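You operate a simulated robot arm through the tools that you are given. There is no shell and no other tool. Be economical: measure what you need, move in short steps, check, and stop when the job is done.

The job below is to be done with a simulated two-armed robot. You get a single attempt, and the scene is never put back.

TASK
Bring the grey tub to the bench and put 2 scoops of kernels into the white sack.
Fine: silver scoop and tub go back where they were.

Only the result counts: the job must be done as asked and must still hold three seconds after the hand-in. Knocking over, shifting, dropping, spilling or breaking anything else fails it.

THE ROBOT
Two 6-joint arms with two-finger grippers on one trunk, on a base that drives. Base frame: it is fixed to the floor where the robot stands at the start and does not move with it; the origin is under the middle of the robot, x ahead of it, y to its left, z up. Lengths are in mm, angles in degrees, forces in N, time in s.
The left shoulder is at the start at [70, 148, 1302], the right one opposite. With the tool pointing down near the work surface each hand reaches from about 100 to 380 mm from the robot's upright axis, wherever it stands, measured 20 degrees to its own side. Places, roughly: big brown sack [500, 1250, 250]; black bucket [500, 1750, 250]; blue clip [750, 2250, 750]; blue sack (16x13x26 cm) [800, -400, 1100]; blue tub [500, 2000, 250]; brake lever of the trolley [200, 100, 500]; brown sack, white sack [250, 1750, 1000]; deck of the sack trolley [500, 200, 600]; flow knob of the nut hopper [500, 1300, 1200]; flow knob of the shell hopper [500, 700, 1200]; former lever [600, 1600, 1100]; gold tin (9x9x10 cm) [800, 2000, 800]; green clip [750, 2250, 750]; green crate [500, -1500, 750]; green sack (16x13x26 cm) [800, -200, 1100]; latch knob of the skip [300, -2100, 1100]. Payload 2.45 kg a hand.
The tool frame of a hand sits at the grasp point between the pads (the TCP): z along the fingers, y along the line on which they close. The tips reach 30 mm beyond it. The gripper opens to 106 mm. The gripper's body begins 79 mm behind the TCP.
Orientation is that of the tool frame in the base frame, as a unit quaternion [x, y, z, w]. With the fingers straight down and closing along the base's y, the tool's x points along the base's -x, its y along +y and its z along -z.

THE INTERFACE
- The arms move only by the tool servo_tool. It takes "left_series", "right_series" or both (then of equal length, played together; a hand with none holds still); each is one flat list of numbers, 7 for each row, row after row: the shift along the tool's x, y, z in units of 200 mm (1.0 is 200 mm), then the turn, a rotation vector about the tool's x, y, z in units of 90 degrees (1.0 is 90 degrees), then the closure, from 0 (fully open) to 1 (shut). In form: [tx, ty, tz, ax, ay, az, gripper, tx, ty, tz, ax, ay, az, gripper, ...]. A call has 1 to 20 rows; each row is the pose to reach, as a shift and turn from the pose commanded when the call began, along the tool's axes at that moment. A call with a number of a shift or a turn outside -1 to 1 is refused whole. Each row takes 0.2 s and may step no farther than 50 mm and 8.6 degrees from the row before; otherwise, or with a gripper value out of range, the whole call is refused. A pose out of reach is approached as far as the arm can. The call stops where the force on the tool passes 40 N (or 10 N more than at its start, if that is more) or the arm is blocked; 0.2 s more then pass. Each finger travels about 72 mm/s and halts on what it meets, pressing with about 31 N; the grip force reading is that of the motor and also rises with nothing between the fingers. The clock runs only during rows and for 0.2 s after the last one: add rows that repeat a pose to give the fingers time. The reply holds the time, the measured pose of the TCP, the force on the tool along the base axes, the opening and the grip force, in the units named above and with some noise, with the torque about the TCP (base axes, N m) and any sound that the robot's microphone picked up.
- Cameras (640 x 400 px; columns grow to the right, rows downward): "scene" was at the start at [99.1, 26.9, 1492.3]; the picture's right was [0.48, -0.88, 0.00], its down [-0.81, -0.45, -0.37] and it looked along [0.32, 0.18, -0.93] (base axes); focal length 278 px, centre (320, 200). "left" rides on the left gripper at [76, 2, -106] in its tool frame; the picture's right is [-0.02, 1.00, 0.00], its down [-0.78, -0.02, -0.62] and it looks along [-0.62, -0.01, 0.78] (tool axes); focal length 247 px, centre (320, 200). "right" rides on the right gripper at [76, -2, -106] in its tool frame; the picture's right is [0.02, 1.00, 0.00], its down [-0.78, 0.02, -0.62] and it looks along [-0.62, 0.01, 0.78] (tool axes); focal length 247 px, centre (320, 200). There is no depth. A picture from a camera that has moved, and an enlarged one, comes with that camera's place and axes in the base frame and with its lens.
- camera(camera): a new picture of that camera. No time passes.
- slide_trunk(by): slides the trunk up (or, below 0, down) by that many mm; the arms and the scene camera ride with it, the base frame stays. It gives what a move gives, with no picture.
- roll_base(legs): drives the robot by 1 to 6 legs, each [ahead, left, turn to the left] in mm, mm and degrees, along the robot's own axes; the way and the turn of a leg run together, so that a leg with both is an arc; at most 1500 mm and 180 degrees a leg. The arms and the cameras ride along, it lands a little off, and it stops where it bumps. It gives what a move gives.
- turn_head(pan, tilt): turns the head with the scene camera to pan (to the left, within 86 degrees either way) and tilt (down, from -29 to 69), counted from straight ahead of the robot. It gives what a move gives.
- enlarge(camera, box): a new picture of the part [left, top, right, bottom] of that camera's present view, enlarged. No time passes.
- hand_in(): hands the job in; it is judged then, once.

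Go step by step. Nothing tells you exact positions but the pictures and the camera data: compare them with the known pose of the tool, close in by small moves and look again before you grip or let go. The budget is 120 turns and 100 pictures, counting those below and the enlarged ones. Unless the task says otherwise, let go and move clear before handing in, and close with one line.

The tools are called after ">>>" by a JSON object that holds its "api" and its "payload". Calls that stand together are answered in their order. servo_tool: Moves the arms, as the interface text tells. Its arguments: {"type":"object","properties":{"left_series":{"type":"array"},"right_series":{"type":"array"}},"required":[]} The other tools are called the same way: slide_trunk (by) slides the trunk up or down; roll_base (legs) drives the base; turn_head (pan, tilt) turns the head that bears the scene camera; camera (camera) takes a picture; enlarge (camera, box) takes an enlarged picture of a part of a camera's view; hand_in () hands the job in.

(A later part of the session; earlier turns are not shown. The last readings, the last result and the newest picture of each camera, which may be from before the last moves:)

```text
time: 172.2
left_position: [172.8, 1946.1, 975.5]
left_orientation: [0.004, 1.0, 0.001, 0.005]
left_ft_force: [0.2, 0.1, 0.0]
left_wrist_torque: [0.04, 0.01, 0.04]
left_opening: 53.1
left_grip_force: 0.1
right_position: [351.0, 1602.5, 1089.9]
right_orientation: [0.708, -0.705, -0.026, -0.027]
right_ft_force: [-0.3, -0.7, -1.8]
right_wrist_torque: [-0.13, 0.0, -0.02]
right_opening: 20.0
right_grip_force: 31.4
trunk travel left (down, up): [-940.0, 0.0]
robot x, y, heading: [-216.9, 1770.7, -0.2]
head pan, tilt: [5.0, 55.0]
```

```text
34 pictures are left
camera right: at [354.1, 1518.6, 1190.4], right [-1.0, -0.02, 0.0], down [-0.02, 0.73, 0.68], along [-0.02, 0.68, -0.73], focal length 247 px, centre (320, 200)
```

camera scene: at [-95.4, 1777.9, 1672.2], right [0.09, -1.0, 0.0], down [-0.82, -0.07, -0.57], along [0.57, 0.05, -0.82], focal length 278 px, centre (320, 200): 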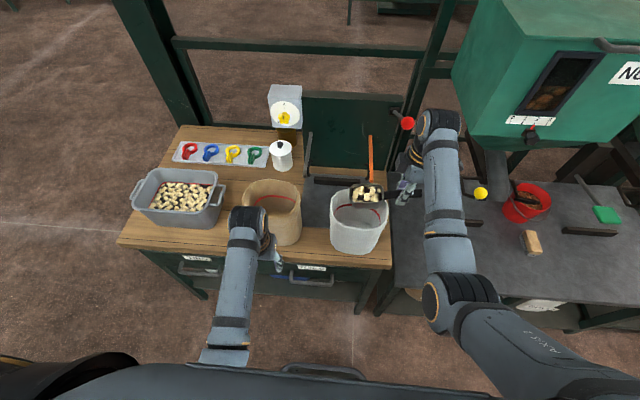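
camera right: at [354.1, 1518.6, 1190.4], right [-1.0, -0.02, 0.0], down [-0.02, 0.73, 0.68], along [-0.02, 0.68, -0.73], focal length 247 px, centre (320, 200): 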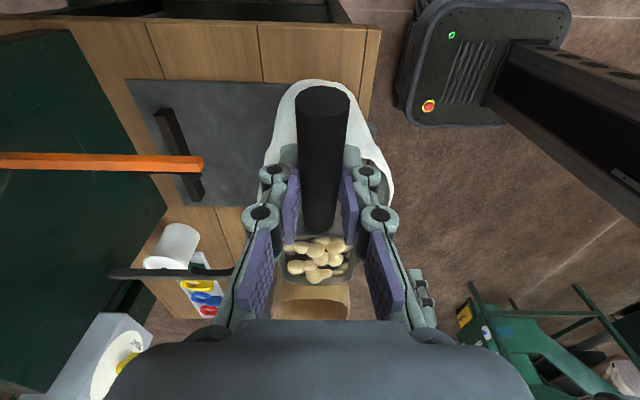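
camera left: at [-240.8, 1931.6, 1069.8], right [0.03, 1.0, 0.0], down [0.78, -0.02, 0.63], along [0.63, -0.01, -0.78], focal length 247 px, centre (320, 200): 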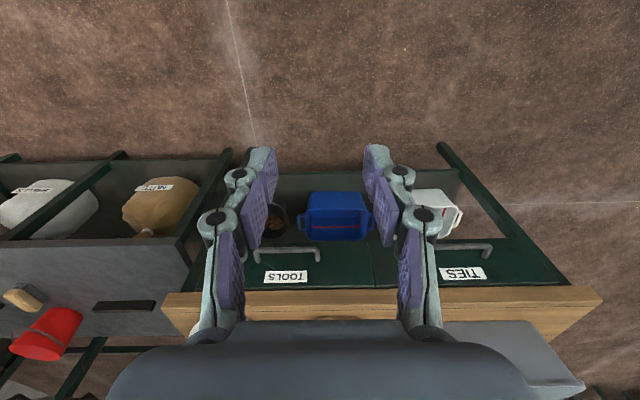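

The bowl is over the sack's opening. I shift 20 mm ahead so that the pouring lip stays over the middle, and roll the scoop over in two parts.

>>> {"api": "servo_tool", "payload": {"right_series": [0, -0.05, 0, 0, 0, 0, 1, 0, -0.1, 0, 0, 0, 0, 1, 0, -0.1, 0, 0.09, 0, 0, 1, 0, -0.1, 0, 0.18, 0, 0, 1, 0, -0.1, 0, 0.27, 0, 0, 1, 0, -0.1, 0, 0.36, 0, 0, 1, 0, -0.1, 0, 0.45, 0, 0, 1, 0, -0.1, 0, 0.54, 0, 0, 1, 0, -0.1, 0, 0.63, 0, 0, 1, 0, -0.1, 0, 0.72, 0, 0, 1, 0, -0.1, 0, 0.81, 0, 0, 1, 0, -0.1, 0, 0.9, 0, 0, 1, 0, -0.1, 0, 0.99, 0, 0, 1, 0, -0.1, 0, 0.99, 0, 0, 1]}}

>>> {"api": "servo_tool", "payload": {"right_series": [0, 0, 0, 0.09, 0, 0, 1, 0, 0, 0, 0.18, 0, 0, 1, 0, 0, 0, 0.26, 0, 0, 1, 0, 0, 0, 0.26, 0, 0, 1, 0, 0, 0, 0.2, 0, 0, 1, 0, 0, 0, 0.26, 0, 0, 1, 0, 0, 0, 0.26, 0, 0, 1]}}

>>> {"api": "camera", "payload": {"camera": "scene"}}

>>> {"api": "camera", "payload": {"camera": "right"}}

```text
time: 175.2
left_position: [172.8, 1945.3, 974.9]
left_orientation: [0.005, 1.0, 0.001, 0.005]
left_ft_force: [0.3, 0.5, -0.1]
left_wrist_torque: [0.01, 0.02, 0.03]
left_opening: 53.0
left_grip_force: 0.0
right_position: [371.2, 1602.9, 1089.9]
right_orientation: [-0.485, 0.521, -0.476, 0.516]
right_ft_force: [0.5, 0.0, -1.0]
right_wrist_torque: [-0.09, 0.05, 0.02]
right_opening: 19.9
right_grip_force: 30.7
trunk travel left (down, up): [-940.0, 0.0]
robot x, y, heading: [-214.4, 1775.8, 0.2]
head pan, tilt: [5.0, 55.0]
```

```text
time: 176.8
left_position: [174.0, 1945.0, 974.6]
left_orientation: [0.004, 1.0, 0.001, 0.005]
left_ft_force: [0.3, -0.3, 0.0]
left_wrist_torque: [-0.03, 0.01, -0.06]
left_opening: 53.1
left_grip_force: 0.1
right_position: [371.0, 1602.2, 1089.7]
right_orientation: [-0.37, 0.414, -0.572, 0.604]
right_ft_force: [-1.4, -0.6, -0.4]
right_wrist_torque: [-0.1, 0.08, -0.01]
right_opening: 19.8
right_grip_force: 30.9
trunk travel left (down, up): [-940.0, 0.0]
robot x, y, heading: [-214.5, 1769.4, -0.1]
head pan, tilt: [5.0, 55.0]
```

```text
33 pictures are left
camera scene: at [-95.2, 1777.9, 1672.1], right [0.09, -1.0, 0.0], down [-0.82, -0.07, -0.57], along [0.57, 0.05, -0.82], focal length 278 px, centre (320, 200)
```

scene: 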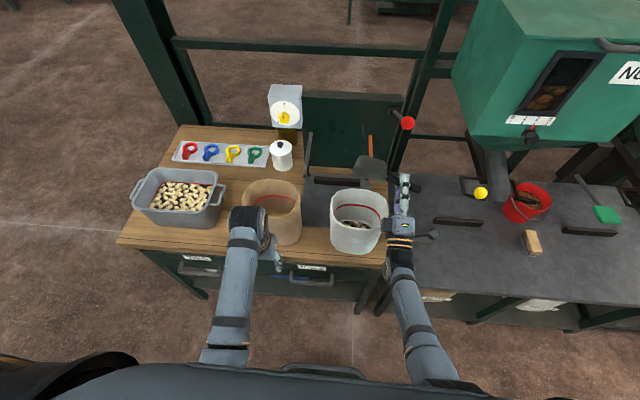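

```text
32 pictures are left
camera right: at [273.8, 1529.1, 1045.3], right [0.38, 0.05, -0.92], down [-0.57, 0.8, -0.19], along [0.73, 0.6, 0.33], focal length 247 px, centre (320, 200)
```

right: 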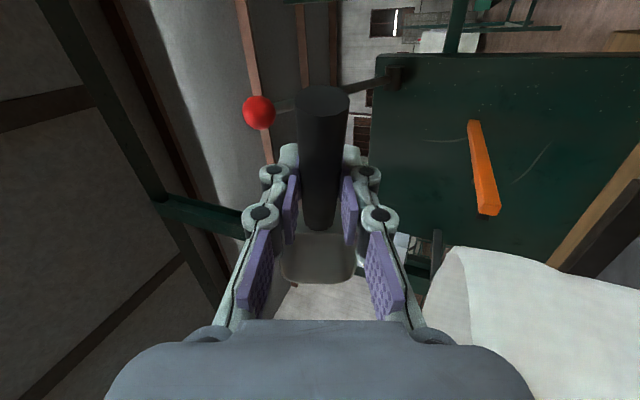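

The scoop looks empty and there are kernels in the sack. I check the bowl, the sack and the bench for leftovers and spills.

>>> {"api": "enlarge", "payload": {"camera": "scene", "box": [300, 130, 440, 280]}}

>>> {"api": "enlarge", "payload": {"camera": "right", "box": [260, 210, 380, 310]}}

```text
2.67 times, centred on (370, 205) of scene
camera zoom: at [-95.2, 1777.9, 1672.1], right [0.09, -1.0, 0.0], down [-0.82, -0.07, -0.57], along [0.57, 0.05, -0.82], focal length 740 px, centre (187, 187)
```

zoom: 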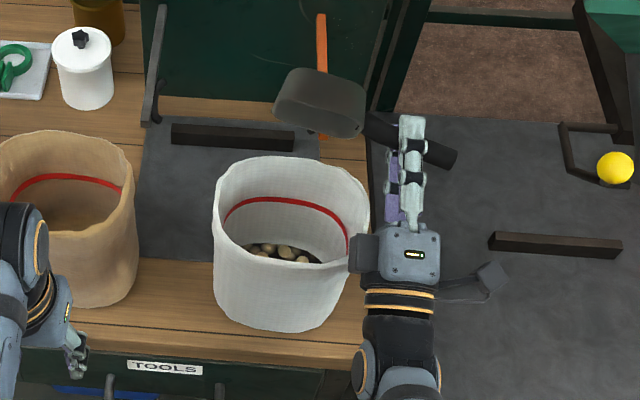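

```text
4.00 times, centred on (320, 260) of right
camera zoom: at [273.8, 1529.1, 1045.3], right [0.38, 0.05, -0.92], down [-0.57, 0.8, -0.19], along [0.73, 0.6, 0.33], focal length 988 px, centre (320, -40)
```

zoom: 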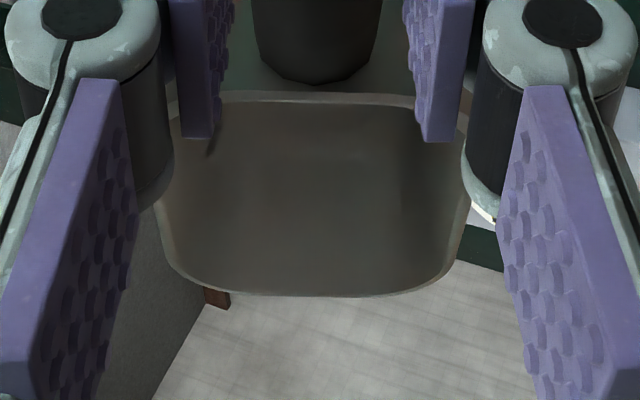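

The scoop is empty, one scoop is in the sack and nothing was spilled. I roll the hand back level and back off for the second scoop.

>>> {"api": "servo_tool", "payload": {"right_series": [0, 0, 0, -0.09, 0, 0, 1, 0, 0, 0, -0.18, 0, 0, 1, 0, 0, 0, -0.27, 0, 0, 1, 0, 0, 0, -0.36, 0, 0, 1, 0, 0, 0, -0.45, 0, 0, 1, 0, 0, 0, -0.54, 0, 0, 1, 0, 0, 0, -0.63, 0, 0, 1, 0, 0, 0, -0.72, 0, 0, 1, 0, 0, 0, -0.81, 0, 0, 1, 0, 0, 0, -0.9, 0, 0, 1, 0, 0, 0, -0.99, 0, 0, 1]}}

>>> {"api": "servo_tool", "payload": {"right_series": [0, 0, 0, -0.09, 0, 0, 1, 0, 0, 0, -0.18, 0, 0, 1, 0, 0, 0, -0.26, 0, 0, 1, 0, 0, 0, -0.26, 0, 0, 1]}}

>>> {"api": "roll_base", "payload": {"legs": [[-340, 0, 0], [0, 733, 0]]}}

```text
time: 179.2
left_position: [175.7, 1945.5, 973.9]
left_orientation: [0.005, 1.0, 0.001, 0.005]
left_ft_force: [-0.1, 0.1, 0.9]
left_wrist_torque: [0.02, 0.03, 0.0]
left_opening: 53.0
left_grip_force: 0.0
right_position: [371.5, 1602.0, 1089.2]
right_orientation: [-0.689, 0.696, -0.116, 0.169]
right_ft_force: [0.1, 0.3, -0.6]
right_wrist_torque: [-0.12, 0.03, 0.01]
right_opening: 20.2
right_grip_force: 31.6
right hand out of reach, approached as far as the arm can: row 4
trunk travel left (down, up): [-940.0, 0.0]
robot x, y, heading: [-215.4, 1772.4, -0.1]
head pan, tilt: [5.0, 55.0]
```

```text
time: 180.2
left_position: [172.9, 1946.6, 974.6]
left_orientation: [0.005, 1.0, 0.001, 0.006]
left_ft_force: [0.5, 0.0, -0.3]
left_wrist_torque: [0.04, -0.05, 0.0]
left_opening: 53.1
left_grip_force: 0.0
right_position: [370.7, 1602.3, 1090.5]
right_orientation: [0.707, -0.706, -0.027, -0.026]
right_ft_force: [-0.8, 0.3, -0.5]
right_wrist_torque: [-0.11, -0.04, 0.03]
right_opening: 20.3
right_grip_force: 31.6
trunk travel left (down, up): [-940.0, 0.0]
robot x, y, heading: [-219.5, 1772.9, -0.0]
head pan, tilt: [5.0, 55.0]
```

```text
time: 186.1
left_position: [-176.3, 2693.0, 973.9]
left_orientation: [0.0, 1.0, 0.002, 0.005]
left_ft_force: [-0.5, -0.1, 0.8]
left_wrist_torque: [0.0, 0.01, 0.01]
left_opening: 53.0
left_grip_force: 0.0
right_position: [24.7, 2352.8, 1089.6]
right_orientation: [0.711, -0.703, -0.027, -0.027]
right_ft_force: [0.1, -0.3, -1.0]
right_wrist_torque: [-0.06, 0.02, 0.01]
right_opening: 19.8
right_grip_force: 30.9
trunk travel left (down, up): [-940.0, 0.0]
robot x, y, heading: [-565.0, 2518.5, 0.4]
head pan, tilt: [5.0, 55.0]
```

I repeat the approach to the tub with the trunk 25 mm lower for a little more reach.

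>>> {"api": "roll_base", "payload": {"legs": [[410, -13, -0.4]]}}

>>> {"api": "slide_trunk", "payload": {"by": -25}}

```text
time: 188.6
left_position: [230.7, 2681.4, 976.2]
left_orientation: [0.003, 1.0, 0.001, 0.006]
left_ft_force: [-0.1, 0.3, 0.1]
left_wrist_torque: [-0.03, -0.03, -0.04]
left_opening: 53.2
left_grip_force: 0.1
right_position: [428.6, 2338.4, 1091.8]
right_orientation: [0.708, -0.705, -0.026, -0.027]
right_ft_force: [-0.4, 0.1, -0.9]
right_wrist_torque: [-0.1, 0.02, -0.02]
right_opening: 20.1
right_grip_force: 31.2
trunk travel left (down, up): [-940.0, 0.0]
robot x, y, heading: [-159.2, 2507.7, 0.3]
head pan, tilt: [5.0, 55.0]
```

```text
time: 189.3
left_position: [231.9, 2680.5, 949.3]
left_orientation: [0.003, 1.0, 0.001, 0.006]
left_ft_force: [-0.6, 0.1, -0.5]
left_wrist_torque: [-0.02, -0.01, 0.0]
left_opening: 53.2
left_grip_force: 0.0
right_position: [430.2, 2338.9, 1065.7]
right_orientation: [0.708, -0.705, -0.026, -0.026]
right_ft_force: [0.3, -0.5, -1.1]
right_wrist_torque: [-0.05, 0.02, 0.02]
right_opening: 20.2
right_grip_force: 31.3
trunk travel left (down, up): [-915.0, 25.0]
robot x, y, heading: [-158.3, 2509.8, 0.1]
head pan, tilt: [5.0, 55.0]
```

Now I move level over the tub and tilt as before.

>>> {"api": "servo_tool", "payload": {"right_series": [0.1, 0.03, 0.1, 0, 0, 0, 1, 0.2, 0.05, 0.2, 0, 0, 0, 1, 0.35, 0.075, 0.296, 0, 0, 0, 1, 0.5, 0.075, 0.296, 0, 0, 0, 1, 0.53, 0.075, 0.296, 0, 0.08, 0, 1, 0.53, 0.075, 0.296, 0, 0.16, 0, 1, 0.53, 0.075, 0.296, 0, 0.25, 0, 1, 0.53, 0.075, 0.296, 0, 0.344, 0, 1, 0.53, 0.075, 0.296, 0, 0.344, 0, 1]}}

>>> {"api": "camera", "payload": {"camera": "right"}}

```text
time: 191.3
left_position: [230.9, 2680.3, 950.2]
left_orientation: [0.003, 1.0, 0.001, 0.006]
left_ft_force: [0.9, 0.3, 0.0]
left_wrist_torque: [0.04, -0.02, 0.03]
left_opening: 53.3
left_grip_force: 0.1
right_position: [414.8, 2237.0, 998.8]
right_orientation: [0.69, -0.685, 0.164, 0.163]
right_ft_force: [-0.9, -0.4, -0.6]
right_wrist_torque: [-0.04, 0.01, 0.02]
right_opening: 20.1
right_grip_force: 31.3
trunk travel left (down, up): [-915.0, 25.0]
robot x, y, heading: [-159.9, 2507.6, -0.2]
head pan, tilt: [5.0, 55.0]
```

```text
29 pictures are left
camera right: at [418.2, 2216.9, 1127.5], right [-1.0, -0.03, 0.01], down [-0.02, 0.98, 0.2], along [-0.01, 0.2, -0.98], focal length 247 px, centre (320, 200)
```

right: 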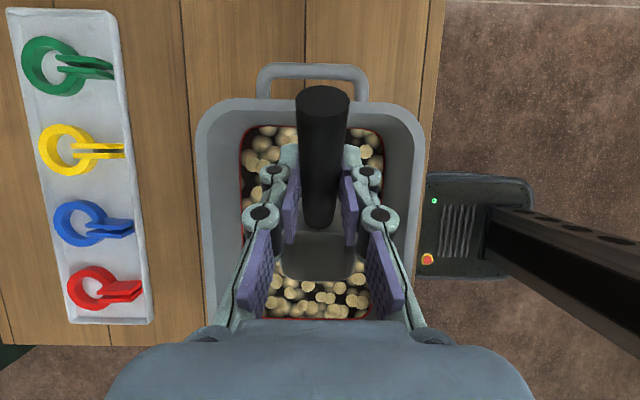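

The pose matches the first dig. I repeat it about 8 mm deeper, since the level has fallen a little.

>>> {"api": "servo_tool", "payload": {"right_series": [-0.07, 0, 0.14, 0, 0, 0, 1, -0.135, 0, 0.28, 0, 0, 0, 1, -0.2, 0, 0.42, 0, 0, 0, 1, -0.253, 0, 0.466, 0, -0.09, 0, 1, -0.321, 0, 0.509, 0, -0.18, 0, 1, -0.369, 0, 0.557, 0, -0.27, 0, 1, -0.417, 0, 0.605, 0, -0.355, 0, 1, -0.417, 0, 0.605, 0, -0.355, 0, 1, -0.35, 0, 0.49, 0, -0.355, 0, 1, -0.286, 0, 0.369, 0, -0.355, 0, 1, -0.17, 0, 0.171, 0, -0.355, 0, 1, -0.053, 0, -0.028, 0, -0.355, 0, 1, -0.053, 0, -0.028, 0, -0.355, 0, 1]}}

>>> {"api": "enlarge", "payload": {"camera": "right", "box": [250, 210, 390, 300]}}

>>> {"api": "camera", "payload": {"camera": "scene"}}

```text
time: 194.1
left_position: [232.4, 2681.0, 949.3]
left_orientation: [0.003, 1.0, 0.001, 0.006]
left_ft_force: [-0.9, 1.1, -1.0]
left_wrist_torque: [0.01, -0.01, 0.0]
left_opening: 53.0
left_grip_force: 0.1
right_position: [414.5, 2248.6, 999.2]
right_orientation: [0.709, -0.704, -0.034, -0.032]
right_ft_force: [1.0, 0.6, -3.0]
right_wrist_torque: [-0.16, 0.01, 0.01]
right_opening: 19.9
right_grip_force: 30.8
right hand out of reach, approached as far as the arm can: row 7, 8
trunk travel left (down, up): [-915.0, 25.0]
robot x, y, heading: [-158.8, 2506.5, -0.1]
head pan, tilt: [5.0, 55.0]
```

```text
4.44 times, centred on (320, 255) of right
camera zoom: at [418.5, 2163.7, 1098.0], right [-1.0, -0.03, 0.0], down [-0.02, 0.72, 0.69], along [-0.02, 0.69, -0.72], focal length 1098 px, centre (320, -44)
```

zoom: 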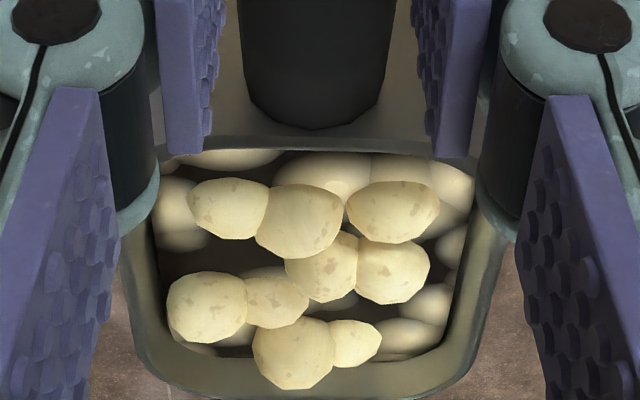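

```text
27 pictures are left
camera scene: at [-36.8, 2512.2, 1647.1], right [0.09, -1.0, 0.0], down [-0.82, -0.07, -0.57], along [0.57, 0.05, -0.82], focal length 278 px, centre (320, 200)
```

scene: 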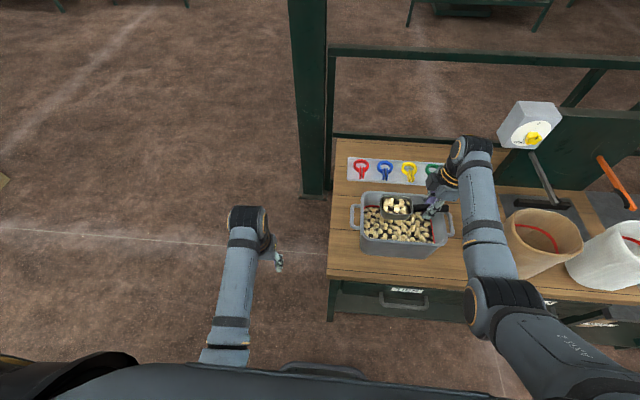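

The second scoop is just as full. I raise it, back off, shift the hand inward and drive to the white sack as before.

>>> {"api": "servo_tool", "payload": {"right_series": [0, 0, -0.08, 0, 0, 0, 1, 0, 0, -0.16, 0, 0, 0, 1, 0, 0, -0.25, 0, 0, 0, 1, 0, 0, -0.33, 0, 0, 0, 1, 0, 0, -0.33, 0, 0, 0, 1]}}

>>> {"api": "slide_trunk", "payload": {"by": 25}}

>>> {"api": "roll_base", "payload": {"legs": [[-200, 0, 0], [-200, 0, 0]]}}

>>> {"api": "servo_tool", "payload": {"right_series": [-0.1, 0, 0, 0, 0, 0, 1, -0.2, 0, 0, 0, 0, 0, 1, -0.3, 0, 0, 0, 0, 0, 1, -0.4, 0, 0, 0, 0, 0, 1, -0.44, 0, 0, 0, 0, 0, 1]}}

>>> {"api": "roll_base", "payload": {"legs": [[0, -370, 0], [0, -364, 0]]}}

```text
time: 195.3
left_position: [232.7, 2680.5, 951.0]
left_orientation: [0.002, 1.0, 0.001, 0.005]
left_ft_force: [-0.3, 0.1, 0.6]
left_wrist_torque: [-0.03, 0.02, -0.02]
left_opening: 53.2
left_grip_force: 0.1
right_position: [415.3, 2243.2, 1063.2]
right_orientation: [0.708, -0.705, -0.033, -0.033]
right_ft_force: [-0.2, -0.1, -1.8]
right_wrist_torque: [-0.14, 0.03, 0.01]
right_opening: 19.8
right_grip_force: 30.8
trunk travel left (down, up): [-915.0, 25.0]
robot x, y, heading: [-157.1, 2506.8, 0.3]
head pan, tilt: [5.0, 55.0]
```

```text
time: 196.0
left_position: [231.2, 2680.9, 974.8]
left_orientation: [0.003, 1.0, 0.001, 0.005]
left_ft_force: [0.4, 0.5, 0.4]
left_wrist_torque: [-0.02, -0.01, -0.02]
left_opening: 52.9
left_grip_force: 0.1
right_position: [415.6, 2242.2, 1089.0]
right_orientation: [0.708, -0.704, -0.033, -0.033]
right_ft_force: [0.4, -0.1, -1.4]
right_wrist_torque: [-0.18, -0.02, 0.02]
right_opening: 19.7
right_grip_force: 31.2
trunk travel left (down, up): [-940.0, 0.0]
robot x, y, heading: [-160.3, 2505.3, 0.2]
head pan, tilt: [5.0, 55.0]
```

```text
time: 198.8
left_position: [-167.3, 2679.7, 972.2]
left_orientation: [0.002, 1.0, 0.001, 0.003]
left_ft_force: [0.2, 0.1, -0.4]
left_wrist_torque: [-0.01, 0.02, 0.01]
left_opening: 53.1
left_grip_force: 0.2
right_position: [17.4, 2242.0, 1086.5]
right_orientation: [0.708, -0.704, -0.034, -0.031]
right_ft_force: [0.1, 0.4, -1.9]
right_wrist_torque: [-0.16, 0.04, 0.0]
right_opening: 19.7
right_grip_force: 31.0
trunk travel left (down, up): [-940.0, 0.0]
robot x, y, heading: [-561.9, 2505.1, 0.0]
head pan, tilt: [5.0, 55.0]
```

```text
time: 200.0
left_position: [-168.9, 2680.0, 973.9]
left_orientation: [0.002, 1.0, 0.001, 0.006]
left_ft_force: [0.1, 1.3, -0.6]
left_wrist_torque: [0.02, -0.01, -0.02]
left_opening: 52.9
left_grip_force: 0.0
right_position: [14.7, 2329.9, 1096.6]
right_orientation: [0.708, -0.704, -0.034, -0.032]
right_ft_force: [1.0, -0.3, -1.5]
right_wrist_torque: [-0.18, 0.0, -0.03]
right_opening: 19.6
right_grip_force: 30.8
trunk travel left (down, up): [-940.0, 0.0]
robot x, y, heading: [-561.0, 2506.6, 0.4]
head pan, tilt: [5.0, 55.0]
```

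```text
time: 204.3
left_position: [-166.5, 1947.9, 974.8]
left_orientation: [0.002, 1.0, 0.001, 0.006]
left_ft_force: [-0.2, 0.8, 0.9]
left_wrist_torque: [-0.01, 0.03, 0.0]
left_opening: 53.3
left_grip_force: 0.1
right_position: [15.6, 1598.0, 1097.9]
right_orientation: [0.708, -0.704, -0.031, -0.032]
right_ft_force: [0.1, 0.7, -1.1]
right_wrist_torque: [-0.19, 0.02, 0.02]
right_opening: 19.8
right_grip_force: 31.4
trunk travel left (down, up): [-940.0, 0.0]
robot x, y, heading: [-555.7, 1769.2, 0.3]
head pan, tilt: [5.0, 55.0]
```

The hand is in line with the sack. I drive ahead 355 mm and check the place before pouring.

>>> {"api": "roll_base", "payload": {"legs": [[180, 5, -0.3], [175, 0, 0]]}}

>>> {"api": "camera", "payload": {"camera": "scene"}}

```text
time: 206.9
left_position: [185.6, 1949.8, 976.2]
left_orientation: [0.005, 1.0, 0.001, 0.007]
left_ft_force: [-0.6, 0.2, 1.1]
left_wrist_torque: [0.02, -0.02, -0.01]
left_opening: 53.0
left_grip_force: 0.1
right_position: [366.0, 1600.1, 1099.2]
right_orientation: [0.708, -0.705, -0.032, -0.034]
right_ft_force: [-0.5, -0.3, -2.2]
right_wrist_torque: [-0.14, -0.03, 0.01]
right_opening: 19.7
right_grip_force: 30.8
trunk travel left (down, up): [-940.0, 0.0]
robot x, y, heading: [-201.5, 1777.3, 0.0]
head pan, tilt: [5.0, 55.0]
```

```text
26 pictures are left
camera scene: at [-86.1, 1782.7, 1672.6], right [0.09, -1.0, 0.0], down [-0.81, -0.07, -0.58], along [0.57, 0.05, -0.82], focal length 278 px, centre (320, 200)
```

scene: 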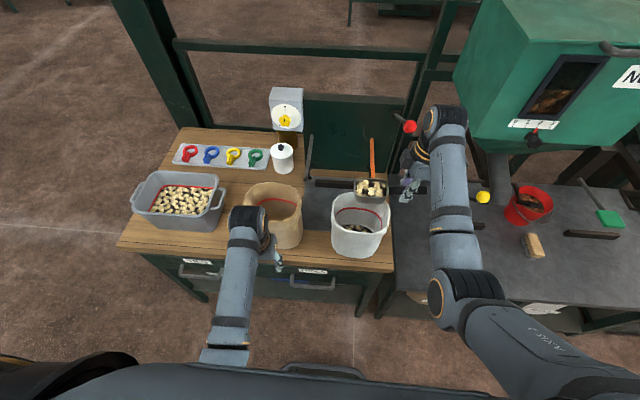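

The bowl is over the opening again. I lower 9 mm and roll as before.

>>> {"api": "servo_tool", "payload": {"right_series": [0, -0.02, 0.045, 0, 0, 0, 1, 0, -0.025, 0.045, 0.09, 0, 0, 1, 0, -0.025, 0.045, 0.18, 0, 0, 1, 0, -0.025, 0.045, 0.27, 0, 0, 1, 0, -0.025, 0.045, 0.36, 0, 0, 1, 0, -0.025, 0.045, 0.45, 0, 0, 1, 0, -0.025, 0.045, 0.54, 0, 0, 1, 0, -0.025, 0.045, 0.63, 0, 0, 1, 0, -0.025, 0.045, 0.72, 0, 0, 1, 0, -0.025, 0.045, 0.81, 0, 0, 1, 0, -0.025, 0.045, 0.9, 0, 0, 1, 0, -0.025, 0.045, 0.99, 0, 0, 1, 0, -0.025, 0.045, 0.99, 0, 0, 1]}}

>>> {"api": "servo_tool", "payload": {"right_series": [0, 0, 0, 0.09, 0, 0, 1, 0, 0, 0, 0.18, 0, 0, 1, 0, 0, 0, 0.26, 0, 0, 1, 0, 0, 0, 0.26, 0, 0, 1, 0, 0, 0, 0.2, 0, 0, 1, 0, 0, 0, 0.26, 0, 0, 1, 0, 0, 0, 0.26, 0, 0, 1]}}

>>> {"api": "enlarge", "payload": {"camera": "scene", "box": [300, 130, 440, 280]}}

>>> {"api": "enlarge", "payload": {"camera": "right", "box": [260, 210, 380, 310]}}

```text
time: 209.7
left_position: [188.7, 1950.3, 975.1]
left_orientation: [0.004, 1.0, 0.002, 0.006]
left_ft_force: [0.4, -0.2, 0.6]
left_wrist_torque: [-0.02, -0.03, 0.01]
left_opening: 53.1
left_grip_force: 0.1
right_position: [374.7, 1600.9, 1089.0]
right_orientation: [-0.481, 0.526, -0.471, 0.519]
right_ft_force: [0.2, 0.3, -1.5]
right_wrist_torque: [-0.1, 0.0, 0.01]
right_opening: 20.1
right_grip_force: 31.0
right hand out of reach, approached as far as the arm can: row 12
trunk travel left (down, up): [-940.0, 0.0]
robot x, y, heading: [-200.0, 1775.9, -0.1]
head pan, tilt: [5.0, 55.0]
```

```text
time: 211.3
left_position: [190.0, 1949.7, 973.5]
left_orientation: [0.005, 1.0, 0.002, 0.005]
left_ft_force: [-0.4, 0.7, 0.3]
left_wrist_torque: [-0.03, 0.0, -0.02]
left_opening: 53.0
left_grip_force: 0.1
right_position: [374.2, 1600.3, 1088.9]
right_orientation: [-0.366, 0.418, -0.568, 0.607]
right_ft_force: [-0.5, -0.2, -0.7]
right_wrist_torque: [-0.08, 0.01, 0.01]
right_opening: 19.9
right_grip_force: 30.4
trunk travel left (down, up): [-940.0, 0.0]
robot x, y, heading: [-202.5, 1778.1, 0.2]
head pan, tilt: [5.0, 55.0]
```

```text
2.67 times, centred on (370, 205) of scene
camera zoom: at [-80.7, 1782.6, 1672.1], right [0.09, -1.0, 0.0], down [-0.82, -0.07, -0.57], along [0.57, 0.05, -0.82], focal length 740 px, centre (187, 187)
```

zoom: 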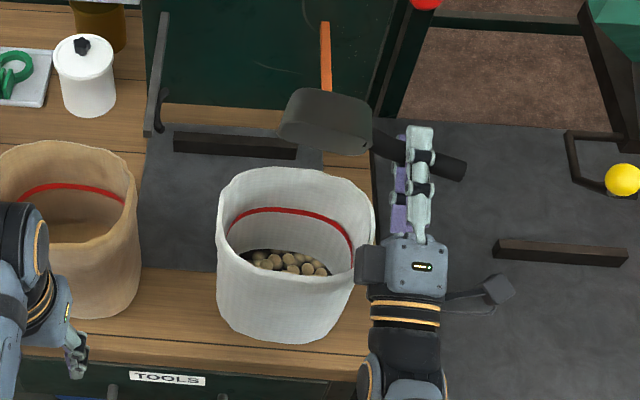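

```text
4.00 times, centred on (320, 260) of right
camera zoom: at [277.3, 1528.5, 1042.3], right [0.38, 0.07, -0.92], down [-0.57, 0.8, -0.18], along [0.73, 0.59, 0.34], focal length 988 px, centre (320, -40)
```

zoom: 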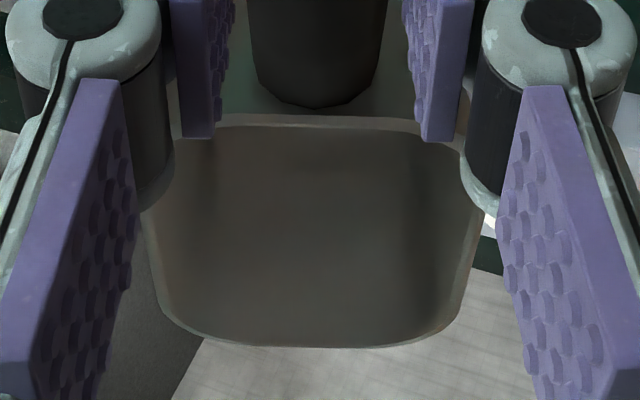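

The second scoop is in the sack and the bowl is empty. I roll back, back off and drive toward the scoop's old place.

>>> {"api": "servo_tool", "payload": {"right_series": [0, 0, 0, -0.09, 0, 0, 1, 0, 0, 0, -0.18, 0, 0, 1, 0, 0, 0, -0.27, 0, 0, 1, 0, 0, 0, -0.36, 0, 0, 1, 0, 0, 0, -0.45, 0, 0, 1, 0, 0, 0, -0.54, 0, 0, 1, 0, 0, 0, -0.63, 0, 0, 1, 0, 0, 0, -0.72, 0, 0, 1, 0, 0, 0, -0.81, 0, 0, 1, 0, 0, 0, -0.9, 0, 0, 1, 0, 0, 0, -0.99, 0, 0, 1]}}

>>> {"api": "servo_tool", "payload": {"right_series": [0, 0, 0, -0.09, 0, 0, 1, 0, 0, 0, -0.18, 0, 0, 1, 0, 0, 0, -0.26, 0, 0, 1, 0, 0, 0, -0.26, 0, 0, 1]}}

>>> {"api": "roll_base", "payload": {"legs": [[-345, 0, 0], [0, -340, 0]]}}

>>> {"api": "servo_tool", "payload": {"right_series": [0, 0, 0.15, 0, 0, 0, 1, 0, 0, 0.3, 0, 0, 0, 1, 0, 0, 0.45, 0, 0, -0.04, 1, 0, 0, 0.6, 0, 0, -0.08, 1, 0, 0, 0.75, 0, 0, -0.124, 1, 0, 0, 0.9, 0, 0, -0.124, 1, 0, 0, 0.95, 0, 0.03, -0.124, 1, 0, 0, 0.95, 0, 0.042, -0.124, 1]}}

```text
time: 213.7
left_position: [188.7, 1950.3, 973.5]
left_orientation: [0.005, 1.0, 0.002, 0.005]
left_ft_force: [-0.1, 0.1, -0.1]
left_wrist_torque: [0.0, -0.03, 0.0]
left_opening: 53.0
left_grip_force: 0.0
right_position: [375.3, 1600.7, 1088.8]
right_orientation: [-0.686, 0.698, -0.109, 0.175]
right_ft_force: [0.2, -0.6, -1.1]
right_wrist_torque: [-0.09, 0.02, -0.02]
right_opening: 19.9
right_grip_force: 31.1
right hand out of reach, approached as far as the arm can: row 4
trunk travel left (down, up): [-940.0, 0.0]
robot x, y, heading: [-203.8, 1776.1, 0.0]
head pan, tilt: [5.0, 55.0]
```

```text
time: 214.7
left_position: [187.7, 1950.0, 974.7]
left_orientation: [0.005, 1.0, 0.001, 0.005]
left_ft_force: [-0.3, -0.2, 0.1]
left_wrist_torque: [0.02, 0.0, -0.01]
left_opening: 52.9
left_grip_force: 0.1
right_position: [373.1, 1601.4, 1088.0]
right_orientation: [0.707, -0.705, -0.032, -0.032]
right_ft_force: [0.3, 0.3, -1.7]
right_wrist_torque: [-0.09, -0.01, 0.01]
right_opening: 20.0
right_grip_force: 30.9
trunk travel left (down, up): [-940.0, 0.0]
robot x, y, heading: [-205.3, 1778.2, 0.2]
head pan, tilt: [5.0, 55.0]
```

```text
time: 218.8
left_position: [-157.4, 1615.0, 974.0]
left_orientation: [0.002, 1.0, 0.0, 0.006]
left_ft_force: [0.0, 0.7, -0.4]
left_wrist_torque: [-0.02, 0.01, -0.01]
left_opening: 52.5
left_grip_force: 0.0
right_position: [32.3, 1266.6, 1088.5]
right_orientation: [0.709, -0.704, -0.032, -0.032]
right_ft_force: [0.4, 0.2, -0.1]
right_wrist_torque: [-0.09, -0.02, 0.02]
right_opening: 19.9
right_grip_force: 31.1
trunk travel left (down, up): [-940.0, 0.0]
robot x, y, heading: [-546.1, 1433.9, 0.3]
head pan, tilt: [5.0, 55.0]
```

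```text
time: 220.6
left_position: [-156.5, 1611.9, 974.3]
left_orientation: [0.002, 1.0, 0.002, 0.006]
left_ft_force: [0.4, -0.5, -0.8]
left_wrist_torque: [-0.03, 0.03, -0.03]
left_opening: 53.2
left_grip_force: 0.1
right_position: [31.9, 1281.8, 898.7]
right_orientation: [0.775, -0.632, -0.006, -0.013]
right_ft_force: [-0.3, -0.6, -0.3]
right_wrist_torque: [-0.08, -0.03, 0.0]
right_opening: 20.2
right_grip_force: 30.9
trunk travel left (down, up): [-940.0, 0.0]
robot x, y, heading: [-545.0, 1440.6, 0.4]
head pan, tilt: [5.0, 55.0]
```

I drive ahead to the noted spot and lower the trunk part of the way, then look.

>>> {"api": "roll_base", "payload": {"legs": [[336, -20, -0.4]]}}

>>> {"api": "slide_trunk", "payload": {"by": -180}}

>>> {"api": "camera", "payload": {"camera": "right"}}

>>> {"api": "turn_head", "payload": {"pan": -15, "tilt": 50}}

>>> {"api": "enlarge", "payload": {"camera": "scene", "box": [220, 150, 420, 290]}}

```text
time: 222.8
left_position: [179.3, 1588.4, 975.0]
left_orientation: [0.007, 1.0, 0.002, 0.005]
left_ft_force: [0.6, 0.3, -1.2]
left_wrist_torque: [0.01, -0.05, -0.01]
left_opening: 53.0
left_grip_force: 0.0
right_position: [362.8, 1257.0, 899.1]
right_orientation: [0.772, -0.636, -0.006, -0.013]
right_ft_force: [0.6, 0.2, -1.2]
right_wrist_torque: [-0.08, -0.01, -0.01]
right_opening: 20.0
right_grip_force: 31.6
trunk travel left (down, up): [-940.0, 0.0]
robot x, y, heading: [-212.4, 1416.7, -0.3]
head pan, tilt: [5.0, 55.0]
```

```text
time: 224.8
left_position: [180.8, 1588.8, 794.9]
left_orientation: [0.007, 1.0, 0.0, 0.005]
left_ft_force: [0.2, -0.5, -0.3]
left_wrist_torque: [-0.03, 0.02, 0.02]
left_opening: 53.1
left_grip_force: 0.0
right_position: [364.9, 1256.3, 719.7]
right_orientation: [0.772, -0.636, -0.007, -0.013]
right_ft_force: [0.4, -0.1, -1.0]
right_wrist_torque: [-0.08, 0.0, 0.02]
right_opening: 19.8
right_grip_force: 30.8
trunk travel left (down, up): [-760.0, 180.0]
robot x, y, heading: [-210.2, 1417.0, -0.3]
head pan, tilt: [5.0, 55.0]
```

```text
23 pictures are left
camera right: at [380.8, 1178.7, 823.7], right [-0.98, -0.21, -0.01], down [-0.17, 0.75, 0.64], along [-0.13, 0.63, -0.77], focal length 247 px, centre (320, 200)
```

right: 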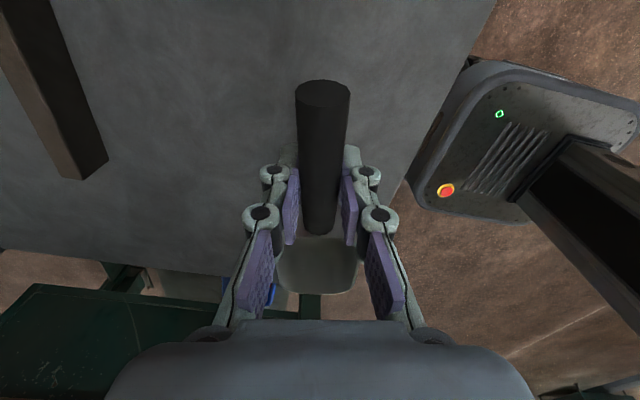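

```text
time: 225.6
left_position: [180.4, 1588.4, 793.8]
left_orientation: [0.007, 1.0, 0.002, 0.005]
left_ft_force: [-0.7, -0.2, 0.0]
left_wrist_torque: [0.02, -0.01, 0.04]
left_opening: 53.3
left_grip_force: 0.0
right_position: [364.0, 1256.3, 718.8]
right_orientation: [0.771, -0.637, -0.006, -0.012]
right_ft_force: [0.4, -0.6, -0.6]
right_wrist_torque: [-0.1, -0.01, 0.0]
right_opening: 20.0
right_grip_force: 31.2
trunk travel left (down, up): [-760.0, 180.0]
robot x, y, heading: [-211.1, 1417.9, -0.3]
head pan, tilt: [-15.0, 50.0]
```

```text
2.86 times, centred on (320, 220) of scene
camera zoom: at [-87.5, 1396.3, 1498.6], right [-0.26, -0.96, 0.0], down [-0.74, 0.2, -0.64], along [0.62, -0.17, -0.77], focal length 793 px, centre (320, 143)
```

zoom: 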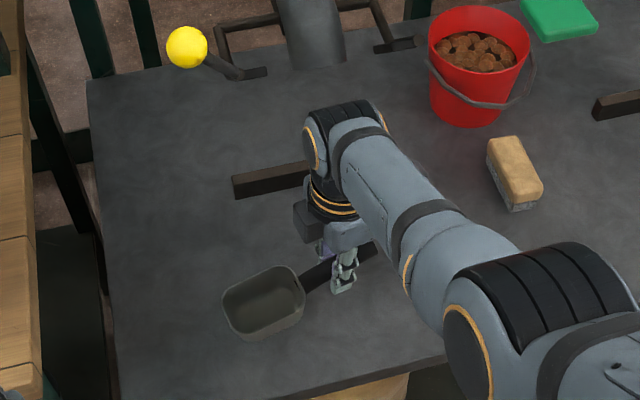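

The scoop hangs right over its old place. I correct by 4 mm and lower it gently to the table.

>>> {"api": "servo_tool", "payload": {"right_series": [-0.01, -0.022, 0.06, 0, 0, 0, 1, -0.01, -0.022, 0.12, 0, 0, 0, 1, -0.01, -0.022, 0.17, 0, 0, 0, 1, -0.01, -0.022, 0.2, 0, 0, 0, 1, -0.01, -0.022, 0.215, 0, 0, 0, 1, -0.01, -0.022, 0.225, 0, 0, 0, 1, -0.01, -0.022, 0.235, 0, 0, 0, 1]}}

```text
time: 227.2
left_position: [180.3, 1588.5, 794.4]
left_orientation: [0.008, 1.0, 0.002, 0.005]
left_ft_force: [-0.4, -0.8, -0.3]
left_wrist_torque: [0.02, 0.02, 0.02]
left_opening: 53.2
left_grip_force: 0.0
right_position: [351.9, 1255.2, 693.2]
right_orientation: [0.771, -0.636, -0.006, -0.012]
right_ft_force: [-0.6, 0.2, -0.9]
right_wrist_torque: [-0.08, -0.04, 0.02]
right_opening: 19.7
right_grip_force: 31.0
right hand out of reach, approached as far as the arm can: row 1, 2, 3, 4, 5, 6, 7
trunk travel left (down, up): [-760.0, 180.0]
robot x, y, heading: [-211.2, 1418.3, -0.2]
head pan, tilt: [-15.0, 50.0]
```

The arm is a little too far out to go lower. I raise again, bring the base 35 mm closer and slide the trunk down instead.

>>> {"api": "servo_tool", "payload": {"right_series": [0, 0, -0.1, 0, 0, 0, 1, 0, 0, -0.2, 0, 0, 0, 1, 0, 0.17, -0.3, 0, 0, 0, 1, 0, 0.17, -0.3, 0, 0, 0, 1]}}

>>> {"api": "roll_base", "payload": {"legs": [[35, 0, 0]]}}

>>> {"api": "slide_trunk", "payload": {"by": -45}}

```text
time: 228.2
left_position: [180.7, 1588.9, 794.5]
left_orientation: [0.007, 1.0, 0.001, 0.005]
left_ft_force: [0.3, -0.4, -1.0]
left_wrist_torque: [0.04, 0.02, -0.01]
left_opening: 53.0
left_grip_force: 0.0
right_position: [319.1, 1246.9, 752.2]
right_orientation: [0.771, -0.636, -0.007, -0.011]
right_ft_force: [0.3, 0.1, -0.8]
right_wrist_torque: [-0.06, -0.02, 0.01]
right_opening: 19.9
right_grip_force: 30.7
trunk travel left (down, up): [-760.0, 180.0]
robot x, y, heading: [-210.7, 1415.1, -0.4]
head pan, tilt: [-15.0, 50.0]
```

```text
time: 229.1
left_position: [212.3, 1589.6, 794.8]
left_orientation: [0.007, 1.0, 0.001, 0.007]
left_ft_force: [0.0, 0.5, 0.7]
left_wrist_torque: [0.03, -0.03, 0.0]
left_opening: 53.3
left_grip_force: 0.1
right_position: [350.2, 1246.8, 754.7]
right_orientation: [0.772, -0.636, -0.005, -0.014]
right_ft_force: [-0.5, -0.7, -0.3]
right_wrist_torque: [-0.09, -0.02, 0.03]
right_opening: 19.8
right_grip_force: 30.9
trunk travel left (down, up): [-760.0, 180.0]
robot x, y, heading: [-180.7, 1414.9, 0.1]
head pan, tilt: [-15.0, 50.0]
```

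```text
time: 230.0
left_position: [213.4, 1588.9, 749.5]
left_orientation: [0.007, 1.0, 0.002, 0.005]
left_ft_force: [-0.4, -0.2, -0.2]
left_wrist_torque: [0.0, -0.01, 0.02]
left_opening: 53.2
left_grip_force: 0.1
right_position: [352.2, 1248.4, 708.0]
right_orientation: [0.771, -0.636, -0.007, -0.012]
right_ft_force: [0.2, -0.5, -0.8]
right_wrist_torque: [-0.1, -0.01, -0.03]
right_opening: 20.1
right_grip_force: 31.3
trunk travel left (down, up): [-715.0, 225.0]
robot x, y, heading: [-176.3, 1417.5, -0.3]
head pan, tilt: [-15.0, 50.0]
```

Now I shift to the noted position and lower in small rows until the scoop rests.

>>> {"api": "servo_tool", "payload": {"right_series": [-0.02, -0.045, 0, 0, 0, 0, 1, -0.037, -0.09, 0.03, 0, 0, 0, 1, -0.037, -0.09, 0.08, 0, 0, 0, 1, -0.037, -0.09, 0.12, 0, 0, 0, 1, -0.037, -0.09, 0.14, 0, 0, 0, 1, -0.037, -0.09, 0.155, 0, 0, 0, 1, -0.037, -0.09, 0.165, 0, 0, 0, 1, -0.037, -0.09, 0.165, 0, 0, 0, 1]}}

```text
time: 231.8
left_position: [214.3, 1588.6, 748.3]
left_orientation: [0.007, 1.0, 0.002, 0.006]
left_ft_force: [0.3, 0.4, 0.2]
left_wrist_torque: [0.0, 0.01, 0.0]
left_opening: 53.0
left_grip_force: 0.1
right_position: [369.1, 1258.7, 675.8]
right_orientation: [0.771, -0.636, -0.006, -0.014]
right_ft_force: [0.9, -1.1, 5.8]
right_wrist_torque: [0.67, 0.08, 0.02]
right_opening: 20.0
right_grip_force: 31.1
trunk travel left (down, up): [-715.0, 225.0]
robot x, y, heading: [-177.8, 1417.6, -0.2]
head pan, tilt: [-15.0, 50.0]
```

The scoop's nose touches the table. I lower 2 mm more and open the fingers.

>>> {"api": "servo_tool", "payload": {"right_series": [0, 0, 0.01, 0, 0, 0, 1, 0, 0, 0.012, 0, 0, 0, 0.8, 0, 0, 0.012, 0, 0, 0, 0.65, 0, 0, 0.012, 0, 0, 0, 0.55, 0, 0, 0.012, 0, 0, 0, 0.55]}}

>>> {"api": "slide_trunk", "payload": {"by": 110}}

>>> {"api": "camera", "payload": {"camera": "right"}}

```text
time: 233.0
left_position: [214.5, 1588.0, 750.4]
left_orientation: [0.008, 1.0, 0.001, 0.005]
left_ft_force: [0.9, -0.1, -0.5]
left_wrist_torque: [0.02, -0.03, -0.01]
left_opening: 52.8
left_grip_force: 0.0
right_position: [368.8, 1258.4, 672.4]
right_orientation: [0.772, -0.636, -0.007, -0.012]
right_ft_force: [0.2, 0.2, 0.4]
right_wrist_torque: [-0.02, 0.02, 0.0]
right_opening: 47.6
right_grip_force: 0.1
trunk travel left (down, up): [-715.0, 225.0]
robot x, y, heading: [-179.0, 1415.5, -0.4]
head pan, tilt: [-15.0, 50.0]
```

```text
time: 234.4
left_position: [214.7, 1587.8, 859.4]
left_orientation: [0.007, 1.0, 0.002, 0.005]
left_ft_force: [0.2, 0.5, 0.8]
left_wrist_torque: [0.0, 0.02, 0.01]
left_opening: 53.0
left_grip_force: 0.0
right_position: [368.7, 1257.8, 783.6]
right_orientation: [0.772, -0.636, -0.006, -0.012]
right_ft_force: [0.1, 0.7, 0.4]
right_wrist_torque: [0.0, -0.01, -0.01]
right_opening: 47.8
right_grip_force: 0.0
trunk travel left (down, up): [-825.0, 115.0]
robot x, y, heading: [-178.1, 1418.0, -0.2]
head pan, tilt: [-15.0, 50.0]
```

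```text
21 pictures are left
camera right: at [385.7, 1181.9, 886.9], right [-0.98, -0.21, -0.01], down [-0.17, 0.75, 0.64], along [-0.13, 0.63, -0.77], focal length 247 px, centre (320, 200)
```

right: 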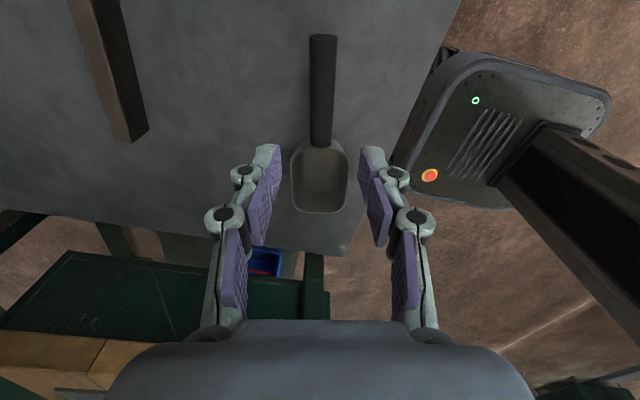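

The scoop lies back at its old place with the same direction. I back off, turn the right hand back to its first orientation and set both hands at the tub-handle spacing.

>>> {"api": "roll_base", "payload": {"legs": [[-400, 0, 0]]}}

>>> {"api": "servo_tool", "payload": {"right_series": [0, 0, -0.08, 0, 0, 0.09, 0.75, 0, 0, -0.16, 0, 0, 0.18, 0.75, 0, 0, -0.24, 0, 0, 0.27, 0.75, 0, 0, -0.32, 0, 0, 0.36, 0.75, 0, 0, -0.4, 0, 0, 0.45, 0.75, 0, 0, -0.48, 0, 0, 0.54, 0.75, 0, 0, -0.56, 0, 0, 0.63, 0.75, 0, 0, -0.64, 0, 0, 0.72, 0.75, 0, 0, -0.72, 0, 0, 0.81, 0.75, 0, 0, -0.8, 0, 0, 0.9, 0.75, 0, 0, -0.86, 0, 0, 0.99, 0.75], "left_series": [-0.1, 0, -0.05, 0, 0, 0, 0.75, -0.2, 0, -0.1, 0, 0, 0, 0.75, -0.3, 0, -0.15, 0, 0, 0, 0.75, -0.4, 0, -0.2, 0, 0, 0, 0.75, -0.5, 0, -0.25, 0, 0, 0, 0.75, -0.6, 0, -0.3, 0, 0, 0, 0.75, -0.7, 0, -0.35, 0, 0, 0, 0.75, -0.8, 0, -0.4, 0, 0, 0, 0.75, -0.83, -0.05, -0.45, 0, 0, 0, 0.75, -0.83, -0.1, -0.5, 0, 0, 0, 0.75, -0.83, -0.1, -0.5, 0, 0, 0, 0.75]}}

>>> {"api": "roll_base", "payload": {"legs": [[0, 897, 0]]}}

```text
time: 236.9
left_position: [-189.7, 1591.4, 859.2]
left_orientation: [0.006, 1.0, 0.002, 0.005]
left_ft_force: [0.1, -0.1, 0.3]
left_wrist_torque: [-0.02, -0.01, 0.04]
left_opening: 53.1
left_grip_force: 0.0
right_position: [-34.0, 1261.4, 783.1]
right_orientation: [0.772, -0.635, -0.007, -0.013]
right_ft_force: [-0.3, 0.2, -0.4]
right_wrist_torque: [0.0, 0.01, 0.01]
right_opening: 47.8
right_grip_force: 0.0
trunk travel left (down, up): [-825.0, 115.0]
robot x, y, heading: [-582.7, 1421.7, -0.2]
head pan, tilt: [-15.0, 50.0]
```

```text
time: 239.3
left_position: [-25.0, 1567.7, 962.3]
left_orientation: [0.006, 1.0, 0.001, 0.006]
left_ft_force: [-0.2, 0.3, -0.7]
left_wrist_torque: [-0.01, 0.0, -0.01]
left_opening: 26.3
left_grip_force: 0.0
right_position: [-36.0, 1257.5, 954.1]
right_orientation: [-0.104, 0.995, 0.013, 0.003]
right_ft_force: [-0.1, -0.4, -0.2]
right_wrist_torque: [0.02, 0.0, 0.0]
right_opening: 26.4
right_grip_force: 0.1
trunk travel left (down, up): [-825.0, 115.0]
robot x, y, heading: [-581.4, 1419.7, -0.3]
head pan, tilt: [-15.0, 50.0]
```

```text
time: 244.0
left_position: [-21.2, 2467.4, 962.2]
left_orientation: [0.007, 1.0, 0.001, 0.006]
left_ft_force: [0.2, 0.4, 0.2]
left_wrist_torque: [0.0, -0.02, 0.02]
left_opening: 26.7
left_grip_force: 0.1
right_position: [-31.7, 2156.0, 954.2]
right_orientation: [-0.104, 0.994, 0.014, 0.004]
right_ft_force: [-0.3, -0.1, -0.2]
right_wrist_torque: [0.0, -0.01, -0.01]
right_opening: 26.5
right_grip_force: 0.0
trunk travel left (down, up): [-825.0, 115.0]
robot x, y, heading: [-580.8, 2321.0, -0.2]
head pan, tilt: [-15.0, 50.0]
```

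I straighten the right hand, fine-tune both, raise the trunk and drive in above the tub for a look.

>>> {"api": "servo_tool", "payload": {"right_series": [0, 0, -0.02, 0.009, 0.003, 0.066, 0.77, 0, 0, -0.04, 0.018, 0.005, 0.132, 0.77, 0, 0, -0.04, 0.018, 0.005, 0.132, 0.77], "left_series": [0.02, -0.03, 0, 0.001, 0.004, -0.005, 0.77, 0.045, -0.06, 0, 0.001, 0.008, -0.009, 0.77, 0.045, -0.06, 0, 0.001, 0.008, -0.009, 0.77]}}

>>> {"api": "slide_trunk", "payload": {"by": 50}}

>>> {"api": "roll_base", "payload": {"legs": [[438, 0, 0.2]]}}

>>> {"api": "camera", "payload": {"camera": "left"}}

>>> {"api": "camera", "payload": {"camera": "right"}}

```text
time: 244.8
left_position: [-29.8, 2456.5, 961.1]
left_orientation: [-0.001, 1.0, 0.002, -0.001]
left_ft_force: [0.4, 0.5, 0.3]
left_wrist_torque: [0.02, -0.04, 0.0]
left_opening: 24.3
left_grip_force: 0.0
right_position: [-32.2, 2156.4, 962.2]
right_orientation: [0.0, 1.0, 0.0, 0.0]
right_ft_force: [0.4, -0.6, 0.2]
right_wrist_torque: [-0.04, 0.0, 0.0]
right_opening: 24.5
right_grip_force: 0.1
trunk travel left (down, up): [-825.0, 115.0]
robot x, y, heading: [-578.0, 2320.4, -0.4]
head pan, tilt: [-15.0, 50.0]
```

```text
time: 245.8
left_position: [-29.8, 2455.3, 1012.3]
left_orientation: [0.0, 1.0, 0.001, -0.001]
left_ft_force: [0.8, 0.0, -0.8]
left_wrist_torque: [-0.01, -0.02, 0.02]
left_opening: 24.5
left_grip_force: 0.0
right_position: [-31.1, 2155.9, 1013.2]
right_orientation: [-0.001, 1.0, -0.001, 0.0]
right_ft_force: [-0.8, 0.5, -0.5]
right_wrist_torque: [-0.02, -0.01, -0.03]
right_opening: 24.5
right_grip_force: 0.2
trunk travel left (down, up): [-875.0, 65.0]
robot x, y, heading: [-577.1, 2319.2, -0.3]
head pan, tilt: [-15.0, 50.0]
```

```text
time: 248.4
left_position: [406.9, 2455.2, 1012.6]
left_orientation: [-0.001, 1.0, 0.001, 0.0]
left_ft_force: [-0.6, -1.0, 0.1]
left_wrist_torque: [-0.01, 0.0, 0.02]
left_opening: 24.4
left_grip_force: 0.0
right_position: [405.9, 2155.5, 1013.3]
right_orientation: [-0.001, 1.0, -0.001, 0.0]
right_ft_force: [-0.3, 0.3, 0.3]
right_wrist_torque: [0.02, -0.02, -0.01]
right_opening: 24.5
right_grip_force: 0.0
trunk travel left (down, up): [-875.0, 65.0]
robot x, y, heading: [-140.4, 2318.8, -0.4]
head pan, tilt: [-15.0, 50.0]
```

```text
20 pictures are left
camera left: at [330.3, 2456.0, 1120.5], right [0.02, 1.0, 0.0], down [0.78, -0.02, 0.62], along [0.62, -0.01, -0.78], focal length 247 px, centre (320, 200)
```

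left: 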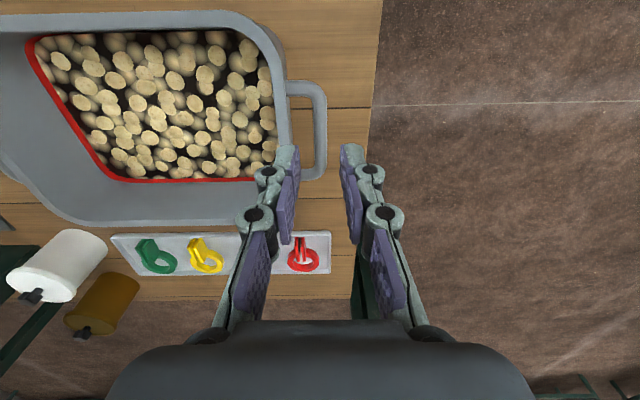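

```text
19 pictures are left
camera right: at [330.0, 2154.3, 1119.3], right [-0.02, 1.0, 0.0], down [0.78, 0.02, 0.62], along [0.62, 0.01, -0.78], focal length 247 px, centre (320, 200)
```

right: 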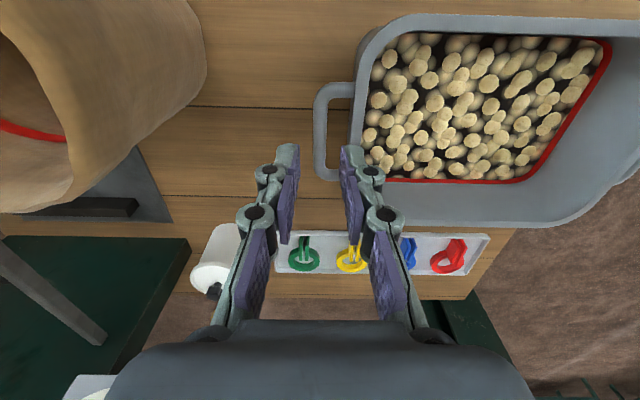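

Both bars line up between the fingers; they are about 10 mm farther ahead. I shift ahead 10 mm, slide down to the bars and check the forces.

>>> {"api": "servo_tool", "payload": {"left_series": [-0.03, 0, 0, 0, 0, 0, 0.77, -0.055, 0, 0, 0, 0, 0, 0.77, -0.055, 0, 0, 0, 0, 0, 0.77], "right_series": [-0.03, 0, 0, 0, 0, 0, 0.77, -0.055, 0, 0, 0, 0, 0, 0.77, -0.055, 0, 0, 0, 0, 0, 0.77]}}

>>> {"api": "slide_trunk", "payload": {"by": -80}}

>>> {"api": "slide_trunk", "payload": {"by": -37}}

```text
time: 249.2
left_position: [419.3, 2456.5, 1010.9]
left_orientation: [-0.001, 1.0, 0.001, -0.001]
left_ft_force: [-0.3, -0.3, 0.3]
left_wrist_torque: [-0.04, 0.0, 0.01]
left_opening: 24.3
left_grip_force: 0.0
right_position: [417.8, 2155.3, 1012.1]
right_orientation: [-0.001, 1.0, -0.001, 0.001]
right_ft_force: [0.2, 0.1, -0.1]
right_wrist_torque: [0.0, -0.01, -0.01]
right_opening: 24.2
right_grip_force: 0.1
trunk travel left (down, up): [-875.0, 65.0]
robot x, y, heading: [-138.4, 2316.0, -0.1]
head pan, tilt: [-15.0, 50.0]
```

```text
time: 250.4
left_position: [419.9, 2455.0, 930.7]
left_orientation: [-0.001, 1.0, 0.001, 0.0]
left_ft_force: [1.1, 0.6, 0.2]
left_wrist_torque: [0.02, 0.03, 0.01]
left_opening: 23.7
left_grip_force: 0.0
right_position: [416.6, 2155.1, 933.9]
right_orientation: [-0.002, 1.0, -0.001, -0.001]
right_ft_force: [0.5, 0.0, -0.5]
right_wrist_torque: [0.02, 0.0, -0.02]
right_opening: 23.9
right_grip_force: 0.0
trunk travel left (down, up): [-795.0, 145.0]
robot x, y, heading: [-136.6, 2316.9, -0.1]
head pan, tilt: [-15.0, 50.0]
```

```text
time: 251.2
left_position: [421.0, 2455.1, 892.7]
left_orientation: [-0.001, 1.0, 0.001, -0.001]
left_ft_force: [-0.9, 4.3, -2.5]
left_wrist_torque: [-0.1, 0.01, -0.01]
left_opening: 21.4
left_grip_force: 0.1
right_position: [416.6, 2154.8, 893.5]
right_orientation: [-0.001, 1.0, -0.002, -0.001]
right_ft_force: [0.6, -3.9, -2.1]
right_wrist_torque: [0.1, 0.01, 0.0]
right_opening: 21.3
right_grip_force: 0.0
trunk travel left (down, up): [-758.0, 182.0]
robot x, y, heading: [-135.3, 2318.9, -0.1]
head pan, tilt: [-15.0, 50.0]
```

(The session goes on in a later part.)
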